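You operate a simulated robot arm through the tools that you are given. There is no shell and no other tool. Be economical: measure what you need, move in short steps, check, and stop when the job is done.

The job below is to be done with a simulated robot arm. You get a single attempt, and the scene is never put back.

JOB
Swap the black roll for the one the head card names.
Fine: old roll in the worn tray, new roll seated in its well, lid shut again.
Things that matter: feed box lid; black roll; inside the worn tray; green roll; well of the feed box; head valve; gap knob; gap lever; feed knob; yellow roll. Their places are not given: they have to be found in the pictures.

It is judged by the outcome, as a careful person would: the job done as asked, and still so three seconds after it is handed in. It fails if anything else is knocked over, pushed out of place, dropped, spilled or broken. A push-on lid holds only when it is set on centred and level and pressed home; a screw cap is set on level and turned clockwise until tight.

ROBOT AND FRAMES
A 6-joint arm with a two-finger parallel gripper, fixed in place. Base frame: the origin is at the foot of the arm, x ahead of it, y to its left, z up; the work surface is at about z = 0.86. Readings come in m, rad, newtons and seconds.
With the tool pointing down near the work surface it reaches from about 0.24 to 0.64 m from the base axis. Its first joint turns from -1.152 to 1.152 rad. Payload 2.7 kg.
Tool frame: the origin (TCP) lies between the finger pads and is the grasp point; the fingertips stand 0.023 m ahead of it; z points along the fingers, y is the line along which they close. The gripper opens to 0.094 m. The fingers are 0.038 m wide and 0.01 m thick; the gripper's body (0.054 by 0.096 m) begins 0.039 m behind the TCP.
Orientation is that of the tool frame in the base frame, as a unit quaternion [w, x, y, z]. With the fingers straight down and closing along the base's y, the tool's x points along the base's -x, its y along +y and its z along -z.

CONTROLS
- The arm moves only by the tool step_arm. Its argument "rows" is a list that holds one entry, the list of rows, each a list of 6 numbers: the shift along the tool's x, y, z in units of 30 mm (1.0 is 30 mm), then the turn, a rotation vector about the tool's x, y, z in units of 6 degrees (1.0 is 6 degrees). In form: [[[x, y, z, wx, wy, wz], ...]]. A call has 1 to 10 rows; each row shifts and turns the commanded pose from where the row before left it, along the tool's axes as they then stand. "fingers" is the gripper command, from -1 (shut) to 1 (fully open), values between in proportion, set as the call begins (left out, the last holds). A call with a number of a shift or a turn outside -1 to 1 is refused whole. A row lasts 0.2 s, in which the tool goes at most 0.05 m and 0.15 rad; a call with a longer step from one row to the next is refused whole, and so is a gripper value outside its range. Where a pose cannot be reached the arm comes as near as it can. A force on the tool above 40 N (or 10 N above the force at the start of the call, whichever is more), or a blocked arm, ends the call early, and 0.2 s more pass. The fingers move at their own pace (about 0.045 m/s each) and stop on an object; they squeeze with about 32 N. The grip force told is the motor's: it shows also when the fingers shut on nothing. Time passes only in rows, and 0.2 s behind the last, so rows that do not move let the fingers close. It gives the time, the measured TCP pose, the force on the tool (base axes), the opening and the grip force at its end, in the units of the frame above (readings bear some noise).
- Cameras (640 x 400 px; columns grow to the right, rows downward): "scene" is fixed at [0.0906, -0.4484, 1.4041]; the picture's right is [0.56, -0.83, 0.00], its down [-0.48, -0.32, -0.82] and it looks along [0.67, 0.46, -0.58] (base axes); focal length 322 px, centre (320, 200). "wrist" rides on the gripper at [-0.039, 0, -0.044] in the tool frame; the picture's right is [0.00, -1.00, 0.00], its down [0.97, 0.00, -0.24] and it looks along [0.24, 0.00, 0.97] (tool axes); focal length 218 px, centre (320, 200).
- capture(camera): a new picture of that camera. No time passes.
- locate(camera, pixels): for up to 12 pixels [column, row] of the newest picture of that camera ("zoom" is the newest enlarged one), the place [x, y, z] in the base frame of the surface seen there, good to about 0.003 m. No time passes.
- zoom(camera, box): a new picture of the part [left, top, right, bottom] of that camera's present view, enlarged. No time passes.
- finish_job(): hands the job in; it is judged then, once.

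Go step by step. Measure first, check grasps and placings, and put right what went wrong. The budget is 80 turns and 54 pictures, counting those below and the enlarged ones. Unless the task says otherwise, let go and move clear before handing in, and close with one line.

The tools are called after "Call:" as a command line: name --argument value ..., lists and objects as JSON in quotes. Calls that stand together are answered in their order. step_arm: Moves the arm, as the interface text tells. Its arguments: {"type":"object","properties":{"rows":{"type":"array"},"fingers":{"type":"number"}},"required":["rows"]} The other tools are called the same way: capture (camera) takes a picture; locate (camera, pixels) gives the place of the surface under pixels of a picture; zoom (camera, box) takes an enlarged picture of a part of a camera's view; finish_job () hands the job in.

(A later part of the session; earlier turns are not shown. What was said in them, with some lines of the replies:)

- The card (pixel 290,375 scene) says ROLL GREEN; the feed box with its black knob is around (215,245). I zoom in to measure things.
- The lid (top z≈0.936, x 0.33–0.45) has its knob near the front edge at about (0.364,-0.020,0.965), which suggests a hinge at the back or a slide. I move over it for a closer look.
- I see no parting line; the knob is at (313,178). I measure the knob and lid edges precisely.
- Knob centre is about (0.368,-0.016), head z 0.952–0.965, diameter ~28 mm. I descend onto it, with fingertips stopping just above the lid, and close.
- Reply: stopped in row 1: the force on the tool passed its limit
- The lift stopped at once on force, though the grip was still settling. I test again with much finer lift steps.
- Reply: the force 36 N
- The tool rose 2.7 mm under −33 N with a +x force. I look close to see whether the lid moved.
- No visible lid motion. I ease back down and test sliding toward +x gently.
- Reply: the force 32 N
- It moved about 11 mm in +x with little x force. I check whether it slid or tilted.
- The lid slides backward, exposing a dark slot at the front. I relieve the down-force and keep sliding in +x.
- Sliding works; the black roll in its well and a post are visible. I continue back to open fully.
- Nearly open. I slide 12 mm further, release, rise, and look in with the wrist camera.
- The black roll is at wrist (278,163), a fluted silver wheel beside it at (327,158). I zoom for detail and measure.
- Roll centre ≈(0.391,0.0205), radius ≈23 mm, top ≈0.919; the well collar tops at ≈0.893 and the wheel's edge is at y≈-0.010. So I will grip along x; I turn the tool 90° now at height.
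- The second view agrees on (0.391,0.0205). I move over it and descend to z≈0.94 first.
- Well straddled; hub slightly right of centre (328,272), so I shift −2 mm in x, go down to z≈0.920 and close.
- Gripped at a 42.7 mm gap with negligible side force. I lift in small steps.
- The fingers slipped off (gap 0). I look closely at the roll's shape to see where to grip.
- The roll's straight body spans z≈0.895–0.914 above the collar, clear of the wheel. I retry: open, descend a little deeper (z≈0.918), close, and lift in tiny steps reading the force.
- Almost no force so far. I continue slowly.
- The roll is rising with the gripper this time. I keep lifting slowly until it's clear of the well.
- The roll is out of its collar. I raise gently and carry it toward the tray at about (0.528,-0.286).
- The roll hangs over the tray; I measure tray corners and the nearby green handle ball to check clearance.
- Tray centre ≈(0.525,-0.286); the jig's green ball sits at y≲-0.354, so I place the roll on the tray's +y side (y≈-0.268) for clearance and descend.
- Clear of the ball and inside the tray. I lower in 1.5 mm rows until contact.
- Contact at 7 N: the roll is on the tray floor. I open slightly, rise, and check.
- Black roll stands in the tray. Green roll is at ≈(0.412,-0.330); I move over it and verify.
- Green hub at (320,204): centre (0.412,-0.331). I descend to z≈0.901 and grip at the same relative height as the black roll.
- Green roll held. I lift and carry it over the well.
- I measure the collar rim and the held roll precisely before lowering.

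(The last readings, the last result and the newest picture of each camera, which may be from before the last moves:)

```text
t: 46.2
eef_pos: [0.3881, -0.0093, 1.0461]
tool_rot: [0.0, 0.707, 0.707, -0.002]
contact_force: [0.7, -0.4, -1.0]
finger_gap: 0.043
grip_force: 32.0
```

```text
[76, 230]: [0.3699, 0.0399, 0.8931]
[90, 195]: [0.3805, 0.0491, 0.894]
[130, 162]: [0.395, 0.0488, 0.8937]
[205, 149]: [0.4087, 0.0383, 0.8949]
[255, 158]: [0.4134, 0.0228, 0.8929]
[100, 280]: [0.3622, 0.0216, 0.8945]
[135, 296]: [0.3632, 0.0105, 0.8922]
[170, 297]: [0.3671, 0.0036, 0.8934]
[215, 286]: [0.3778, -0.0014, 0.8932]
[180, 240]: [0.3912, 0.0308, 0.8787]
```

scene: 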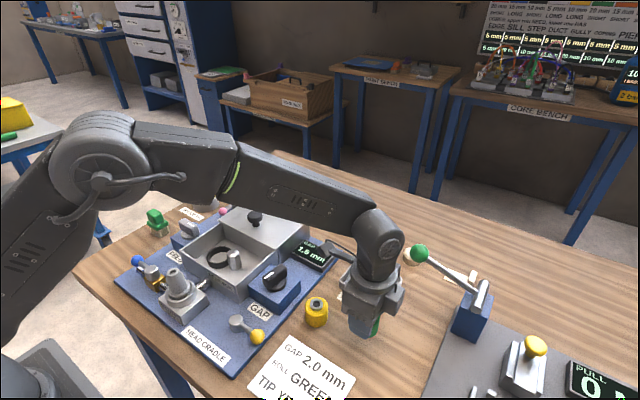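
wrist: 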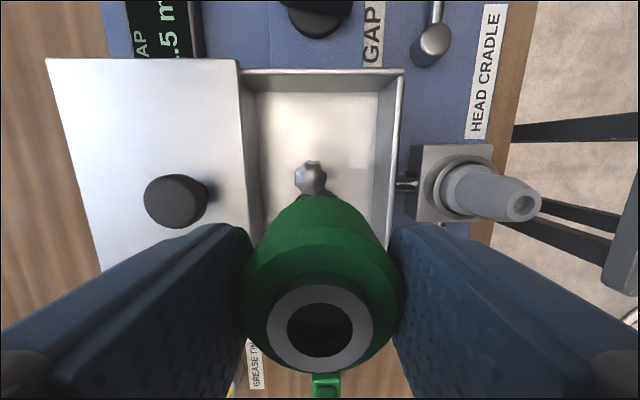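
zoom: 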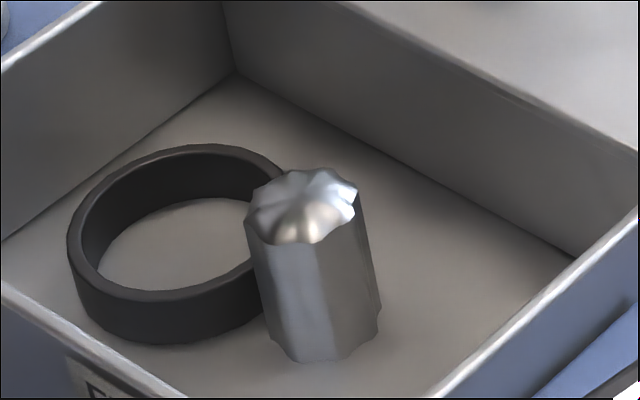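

Collar centre ≈(0.388–0.390, 0.021); black roll was lifted at TCP (0.388,0.018–0.019)+~1 mm offset. I go to TCP ≈(0.3885,0.020) and descend to just above the collar.

Call:
step_arm --rows '[[[0.5, 0.01, 0, 0, 0, 0], [0.48, 0, 0, 0, 0, 0], [0, 0, 0.8, 0, 0, 0], [0, 0, 0.8, 0, 0, 0], [0, 0, 0.8, 0, 0, 0], [0, 0, 0.6, 0, 0, 0], [0, 0, 0.4, 0, 0, 0], [0, 0, 0, 0, 0, 0], [0, 0, 0, 0, 0, 0]]]'

Call:
zoom --camera "scene" --box '[195, 205, 275, 270]'

Call:
zoom --camera "wrist" --box '[200, 50, 440, 390]'

```text
t: 48.2
eef_pos: [0.387, 0.0209, 0.9444]
tool_rot: [0.0, 0.707, 0.707, -0.002]
contact_force: [-0.2, -0.2, -0.9]
finger_gap: 0.0427
grip_force: 31.4
```

```text
6.15 times, centred on (235, 238) of scene
```

zoom: 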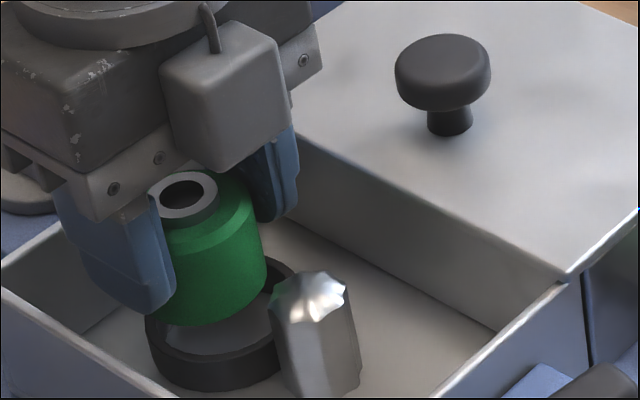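

```text
1.18 times, centred on (320, 220) of wrist
```

zoom: 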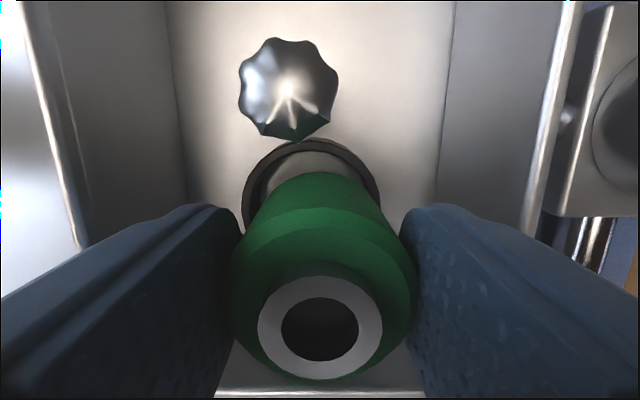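

Collar edges (241..380 in zoom, mid 310) versus hub 320 say the collar is ~3 mm to +x. I correct by +3 mm x, −1 mm y, and lower gently to test entry.

Call:
step_arm --rows '[[[-0.03, 0.11, 0, 0, 0, 0], [0, 0, 0.1, 0, 0, 0], [0, 0, 0.1, 0, 0, 0], [0, 0, 0.1, 0, 0, 0], [0, 0, 0.1, 0, 0, 0], [0, 0, 0, 0, 0, 0]]]'

Call:
zoom --camera "scene" --box '[195, 205, 275, 270]'

```text
t: 49.6
eef_pos: [0.3916, 0.0208, 0.9349]
tool_rot: [-0.001, 0.707, 0.707, -0.002]
contact_force: [-4.2, 1.6, 7.5]
finger_gap: 0.0424
grip_force: 31.9
```

```text
6.15 times, centred on (235, 238) of scene
```

zoom: 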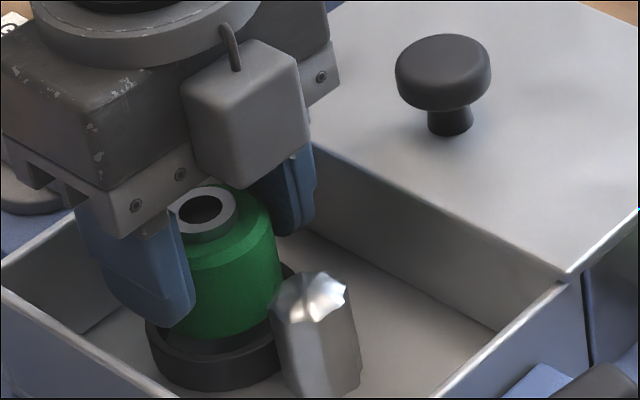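

The roll touches the collar rim with a −x reaction. Averaging both views puts the centre at x≈0.3885, so I lift slightly, shift −2.5 mm, and lower again.

Call:
step_arm --rows '[[[0, 0, -0.1, 0, 0, 0], [0, -0.08, 0, 0, 0, 0], [0, 0, 0.05, 0, 0, 0], [0, 0, 0.1, 0, 0, 0], [0, 0, 0.1, 0, 0, 0], [0, 0, 0, 0, 0, 0]]]'

Call:
zoom --camera "scene" --box '[205, 225, 265, 270]'

```text
t: 50.8
eef_pos: [0.3889, 0.019, 0.9329]
tool_rot: [0.001, 0.707, 0.708, 0.0]
contact_force: [-3.6, -0.2, 5.5]
finger_gap: 0.0429
grip_force: 31.7
stopped in row 6: the force on the tool passed its limit (the readings are from after the stop); the commanded pose is now the measured one
```

```text
8.89 times, centred on (235, 248) of scene
```

zoom: 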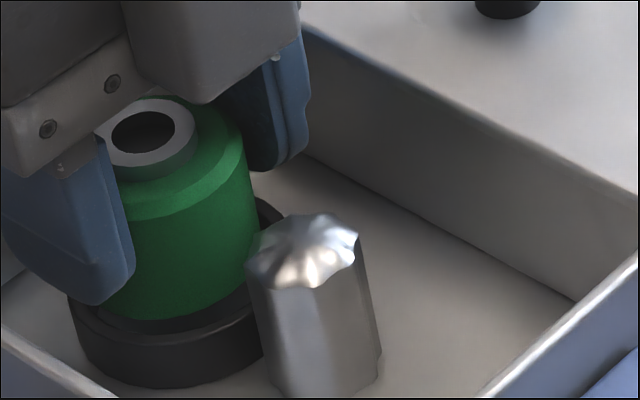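

Now nearly centred; analysis suggests +1.5 mm y and +1 mm x. I slide that way with light downward pressure and watch for the drop.

Call:
step_arm --rows '[[[0, 0, -0.03, 0, 0, 0], [0.03, 0.02, 0, 0, 0, 0], [0.03, 0.02, 0, 0, 0, 0], [0, 0, 0.03, 0, 0, 0], [0, 0, 0.04, 0, 0, 0], [0, 0, 0, 0, 0, 0]]]'

```text
t: 52.2
eef_pos: [0.3901, 0.022, 0.9326]
tool_rot: [0.002, 0.707, 0.708, 0.0]
contact_force: [-6.8, -3.9, 17.1]
finger_gap: 0.0427
grip_force: 32.2
```

The reaction points toward (−x,−y), so I ease off and nudge that way.

Call:
step_arm --rows '[[[0, 0, -0.05, 0, 0, 0], [-0.02, -0.03, 0, 0, 0, 0], [-0.02, -0.03, 0, 0, 0, 0], [0, 0, 0.03, 0, 0, 0], [0, 0, 0.04, 0, 0, 0], [0, 0, 0, 0, 0, 0]]]'

```text
t: 53.6
eef_pos: [0.3897, 0.0217, 0.9335]
tool_rot: [0.003, 0.707, 0.708, 0.001]
contact_force: [-8.1, 1.5, 31.4]
finger_gap: 0.0427
grip_force: 32.3
```

Still on the rim with 31 N. I back off 12 mm and re-measure roll and collar carefully from both cameras.

Call:
step_arm --rows '[[[0, 0, -0.2, 0, 0, 0], [0, 0, -0.3, 0, 0, 0], [0, 0, 0, 0, 0, 0]]]'

Call:
zoom --camera "scene" --box '[205, 215, 265, 270]'

Call:
zoom --camera "wrist" --box '[240, 130, 400, 230]'

```text
t: 54.4
eef_pos: [0.3889, 0.0195, 0.946]
tool_rot: [0.001, 0.706, 0.708, 0.0]
contact_force: [-0.3, -0.7, -1.1]
finger_gap: 0.0427
grip_force: 32.0
```

```text
7.27 times, centred on (235, 242) of scene
```

zoom: 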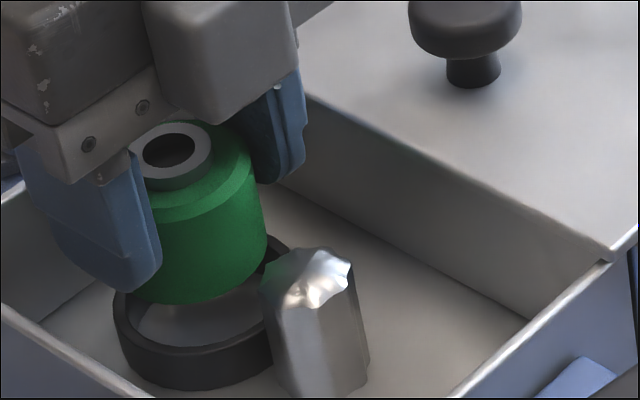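

```text
4.00 times, centred on (320, 180) of wrist
```

zoom: 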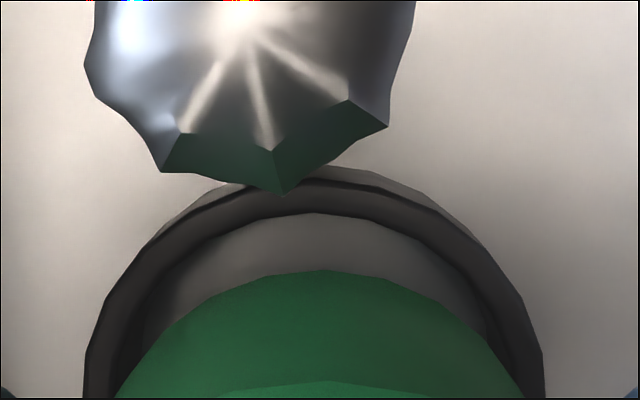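

Wrist view: collar outer apex (325,167) and width give centre y≈0.0192, x≈0.3895, while the roll's bottom arc apex (322,268) puts the roll at y≈0.0218. I shift −2.6 mm in y, +0.7 mm in x, and lower gently.

Call:
step_arm --rows '[[[-0.087, 0.022, 0, 0, 0, 0], [0, 0, 0.2, 0, 0, 0], [0, 0, 0.1, 0, 0, 0], [0, 0, 0.1, 0, 0, 0], [0, 0, 0.05, 0, 0, 0], [0, 0, 0.05, 0, 0, 0], [0, 0, 0, 0, 0, 0]]]'

```text
t: 56.0
eef_pos: [0.3908, 0.0167, 0.9306]
tool_rot: [0.001, 0.706, 0.708, 0.0]
contact_force: [0.6, 0.0, -1.0]
finger_gap: 0.0428
grip_force: 31.8
```

At z=0.9306 there is no contact, so it is entering the well. I continue lowering to the seat.

Call:
step_arm --rows '[[[0, 0, 0.1, 0, 0, 0], [0, 0, 0.1, 0, 0, 0], [0, 0, 0.1, 0, 0, 0], [0, 0, 0.05, 0, 0, 0], [0, 0, 0, 0, 0, 0]]]'

Call:
zoom --camera "scene" --box '[205, 215, 265, 270]'

```text
t: 57.2
eef_pos: [0.3901, 0.0175, 0.9208]
tool_rot: [0.001, 0.706, 0.708, 0.0]
contact_force: [-0.4, 0.9, -1.5]
finger_gap: 0.0429
grip_force: 31.5
```

```text
7.27 times, centred on (235, 242) of scene
```

zoom: 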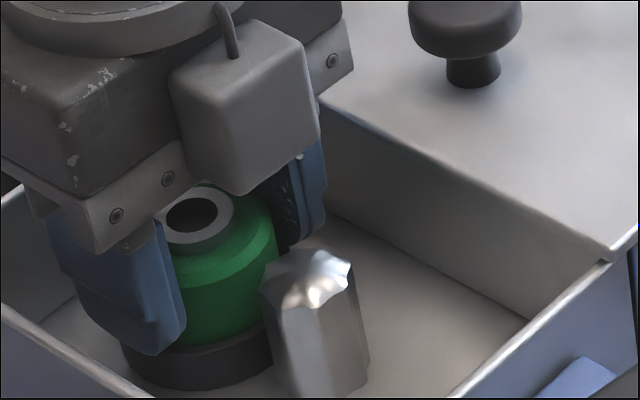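

It's inside the collar. I lower the last millimetres to contact.

Call:
step_arm --rows '[[[0, 0, 0.04, 0, 0, 0], [0, 0, 0.04, 0, 0, 0], [0, 0, 0, 0, 0, 0]]]'

```text
t: 58.0
eef_pos: [0.3901, 0.0184, 0.9189]
tool_rot: [0.001, 0.706, 0.708, 0.0]
contact_force: [-0.1, 0.0, 4.2]
finger_gap: 0.0428
grip_force: 31.8
```

Contact with the seat (4 N at z 0.919). I release, rise straight up, and check.

Call:
step_arm --rows '[[[0, 0, 0, 0, 0, 0], [0, 0, 0, 0, 0, 0], [0, 0, 0, 0, 0, 0]]]' --fingers 0.3

Call:
step_arm --rows '[[[0, 0, -0.2, 0, 0, 0], [0, 0, -0.5, 0, 0, 0], [0, 0, -0.8, 0, 0, 0], [0, 0, -0.9, 0, 0, 0], [0, 0, -0.9, 0, 0, 0], [0, 0, -0.9, 0, 0, 0], [0, 0, 0, 0, 0, 0]]]'

Call:
zoom --camera "scene" --box '[205, 225, 265, 270]'

Call:
locate --camera "zoom" --pixels '[[130, 210], [190, 160], [115, 175], [200, 190], [150, 340]]'

```text
t: 58.8
eef_pos: [0.3905, 0.0179, 0.9186]
tool_rot: [0.001, 0.706, 0.708, 0.001]
contact_force: [0.2, 0.1, -0.4]
finger_gap: 0.0608
grip_force: 0.1
```

```text
t: 60.4
eef_pos: [0.3869, 0.0197, 1.0479]
tool_rot: [0.001, 0.707, 0.708, 0.0]
contact_force: [-0.4, 1.0, -0.3]
finger_gap: 0.0611
grip_force: 0.0
```

```text
8.89 times, centred on (235, 248) of scene
```

zoom: 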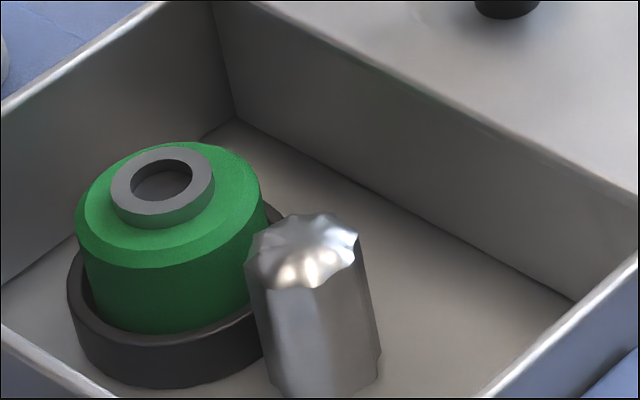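

```text
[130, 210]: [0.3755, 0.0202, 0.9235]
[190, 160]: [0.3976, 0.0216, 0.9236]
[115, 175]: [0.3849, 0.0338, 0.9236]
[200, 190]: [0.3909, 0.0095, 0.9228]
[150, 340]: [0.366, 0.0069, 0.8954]
```

Green roll sits upright and seated (hub z 0.9235, same as black was). Now I move over the lid knob to shut the lid, gripping along x.

Call:
step_arm --rows '[[[-0.4, 0.8, 0, 0, 0, 0], [-0.4, 0.8, 0, 0, 0, 0], [-0.37, 0.8, 0, 0, 0, 0], [0, 0.67, 0, 0, 0, 0], [0, 0, 0, 0, 0, 0]]]' --fingers 0.4

Call:
capture --camera "wrist"

Call:
locate --camera "wrist" --pixels '[[320, 230], [320, 245], [300, 230], [340, 230]]'

```text
t: 61.6
eef_pos: [0.4811, -0.0169, 1.0464]
tool_rot: [0.002, 0.706, 0.708, -0.001]
contact_force: [-0.1, -0.2, 0.5]
finger_gap: 0.0656
grip_force: 0.0
```

```text
10 pictures are left
```

wrist: 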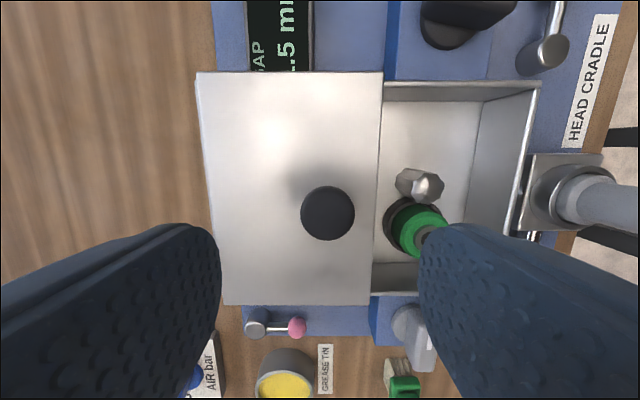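

```text
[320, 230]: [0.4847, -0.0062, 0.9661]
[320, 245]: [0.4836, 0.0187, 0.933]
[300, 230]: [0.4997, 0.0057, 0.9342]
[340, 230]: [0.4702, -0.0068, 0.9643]
```

Knob at (0.4765,-0.017). I centre on it, descend to z≈0.967 and close.

Call:
step_arm --rows '[[[0, -0.15, 0.8, 0, 0, 0], [0, 0, 0.8, 0, 0, 0], [0, 0, 0.7, 0, 0, 0], [0, 0, 0.35, 0, 0, 0], [0, 0, 0, 0, 0, 0]]]'

Call:
step_arm --rows '[[[0, 0, 0, 0, 0, 0], [0, 0, 0, 0, 0, 0], [0, 0, 0, 0, 0, 0], [0, 0, 0, 0, 0, 0]]]' --fingers -1

```text
t: 62.8
eef_pos: [0.4752, -0.0153, 0.9668]
tool_rot: [0.001, 0.707, 0.707, 0.0]
contact_force: [-0.5, 0.4, -0.3]
finger_gap: 0.0659
grip_force: 0.1
```

```text
t: 63.8
eef_pos: [0.4763, -0.0144, 0.9668]
tool_rot: [0.001, 0.707, 0.707, -0.001]
contact_force: [-0.3, 0.9, -1.8]
finger_gap: 0.0332
grip_force: 45.5
```

Gripped. I pull the lid forward in 9 mm rows.

Call:
step_arm --rows '[[[0, -0.15, 0, 0, 0, 0], [0, -0.3, 0, 0, 0, 0], [0, -0.3, 0, 0, 0, 0], [0, -0.3, 0, 0, 0, 0], [0, -0.3, 0, 0, 0, 0], [0, -0.3, 0, 0, 0, 0], [0, -0.3, 0, 0, 0, 0], [0, -0.3, 0, 0, 0, 0], [0, 0, 0, 0, 0, 0]]]'

Call:
zoom --camera "scene" --box '[165, 180, 325, 310]'

```text
t: 65.8
eef_pos: [0.4117, -0.0142, 0.9666]
tool_rot: [0.001, 0.706, 0.708, 0.0]
contact_force: [0.3, 15.8, 15.5]
finger_gap: 0.0332
grip_force: 45.3
```

```text
3.08 times, centred on (245, 245) of scene
```

zoom: 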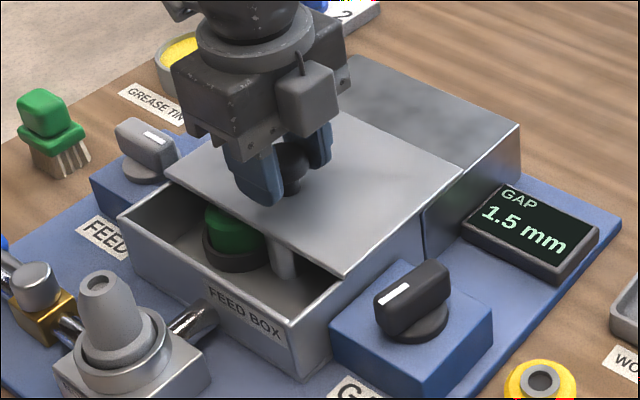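

Sliding well. I relieve the side/vertical forces slightly and continue toward x≈0.369.

Call:
step_arm --rows '[[[0.03, 0, -0.03, 0, 0, 0], [0, -0.3, 0, 0, 0, 0], [0, -0.3, 0, 0, 0, 0], [0, -0.3, 0, 0, 0, 0], [0, -0.3, 0, 0, 0, 0], [0, 0, 0, 0, 0, 0]]]'

```text
t: 67.2
eef_pos: [0.3736, -0.0147, 0.9662]
tool_rot: [0.002, 0.707, 0.708, 0.001]
contact_force: [1.0, 28.2, 14.0]
finger_gap: 0.0332
grip_force: 44.9
```

Side force grew to 28 N in +y, so I ease 1.5 mm to +y, then pull the last millimetres gently.

Call:
step_arm --rows '[[[0.05, 0, -0.02, 0, 0, 0], [0, -0.07, 0, 0, 0, 0], [0, -0.07, 0, 0, 0, 0], [0, 0, 0, 0, 0, 0]]]'

Call:
zoom --camera "scene" --box '[180, 210, 300, 310]'

```text
t: 68.2
eef_pos: [0.3695, -0.0147, 0.9657]
tool_rot: [0.0, 0.707, 0.708, -0.003]
contact_force: [1.0, -4.0, -12.4]
finger_gap: 0.0331
grip_force: 44.8
```

```text
4.00 times, centred on (240, 260) of scene
```

zoom: 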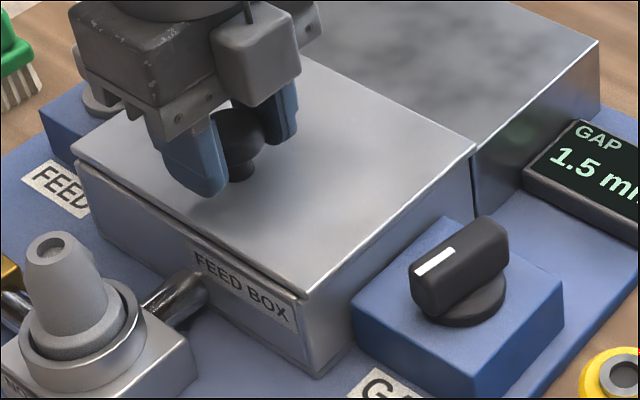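

A thin dark line still shows at the front, a few mm open. I keep pulling until it meets its stop.

Call:
step_arm --rows '[[[0, -0.07, 0.02, 0, 0, 0], [0, -0.07, 0, 0, 0, 0], [0, -0.05, 0, 0, 0, 0], [0, 0, 0, 0, 0, 0]]]'

Call:
zoom --camera "scene" --box '[180, 210, 300, 310]'

```text
t: 69.2
eef_pos: [0.3654, -0.0162, 0.9665]
tool_rot: [0.002, 0.707, 0.707, 0.0]
contact_force: [-0.3, -22.4, -3.6]
finger_gap: 0.0331
grip_force: 44.9
```

```text
4.00 times, centred on (240, 260) of scene
```

zoom: 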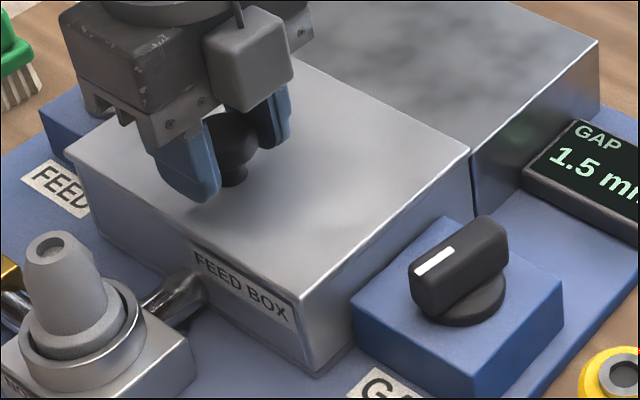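

It looks shut like originally (corner at 302,298). I give a small final tug to check it's against its stop, after relieving the side force.

Call:
step_arm --rows '[[[-0.03, 0, 0, 0, 0, 0], [0, -0.04, 0, 0, 0, 0], [0, -0.04, 0, 0, 0, 0], [0, 0, 0, 0, 0, 0]]]'

```text
t: 70.3
eef_pos: [0.3638, -0.0166, 0.9662]
tool_rot: [0.005, 0.706, 0.708, 0.003]
contact_force: [9.7, -2.0, -8.5]
finger_gap: 0.033
grip_force: 44.7
stopped in row 4: the force on the tool passed its limit (the readings are from after the stop); the commanded pose is now the measured one
```

The +x reaction now shows the lid is at its stop. I release, rise clear, and check everything.

Call:
step_arm --rows '[[[0, 0, 0, 0, 0, 0], [0, 0, 0, 0, 0, 0], [0, 0, 0, 0, 0, 0], [0, 0, 0, 0, 0, 0]]]' --fingers 0.4

Call:
step_arm --rows '[[[0, 0, -0.4, 0, 0, 0], [0, 0, -0.8, 0, 0, 0], [0, 0, -0.9, 0, 0, 0], [0, 0, -0.9, 0, 0, 0], [0, 0, -0.9, 0, 0, 0], [0, 0, -0.9, 0, 0, 0], [0, 0, 0, 0, 0, 0]]]'

Call:
zoom --camera "scene" --box '[165, 190, 325, 310]'

Call:
locate --camera "zoom" --pixels '[[222, 180], [290, 320], [425, 190], [238, 100]]'

Call:
capture --camera "scene"

```text
t: 71.3
eef_pos: [0.3637, -0.0156, 0.9663]
tool_rot: [0.003, 0.706, 0.708, 0.003]
contact_force: [0.2, 0.5, 0.6]
finger_gap: 0.066
grip_force: 0.1
```

```text
t: 72.9
eef_pos: [0.3607, -0.0164, 1.1099]
tool_rot: [0.003, 0.707, 0.708, 0.002]
contact_force: [0.0, -0.2, 0.1]
finger_gap: 0.0659
grip_force: 0.0
```

```text
3.33 times, centred on (245, 250) of scene
```

zoom: 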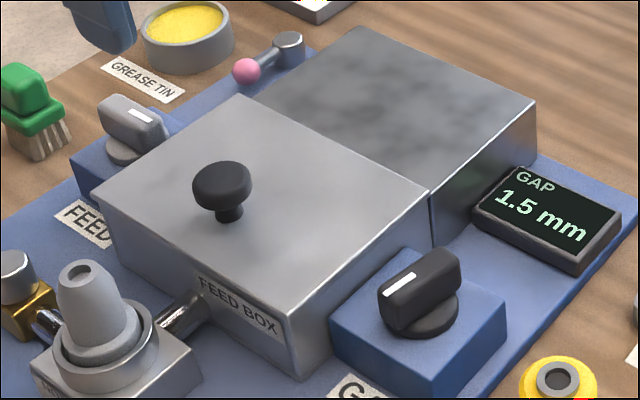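

```text
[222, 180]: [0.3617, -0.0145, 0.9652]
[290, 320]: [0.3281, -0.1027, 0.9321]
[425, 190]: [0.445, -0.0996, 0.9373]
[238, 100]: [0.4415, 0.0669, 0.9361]
```

```text
5 pictures are left
```

scene: 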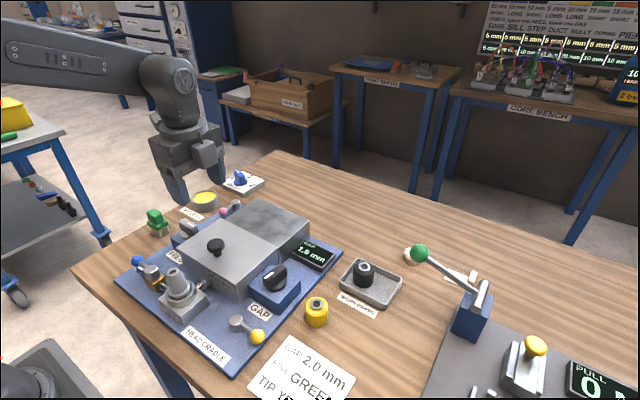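

The lid is shut exactly as in the first picture (knob at 222,180), the black roll stands in the worn tray at (364,272), and nothing else has moved. I hand in.

Call:
finish_job

```text
The job is handed in.
```

The green roll the head card names is seated in the feed box well, the old black roll stands in the worn tray, and the lid is shut against its stop. I left the gap setting at 1.5 mm: the head card reads 2.0 mm, but changing it wasn't part of the job.
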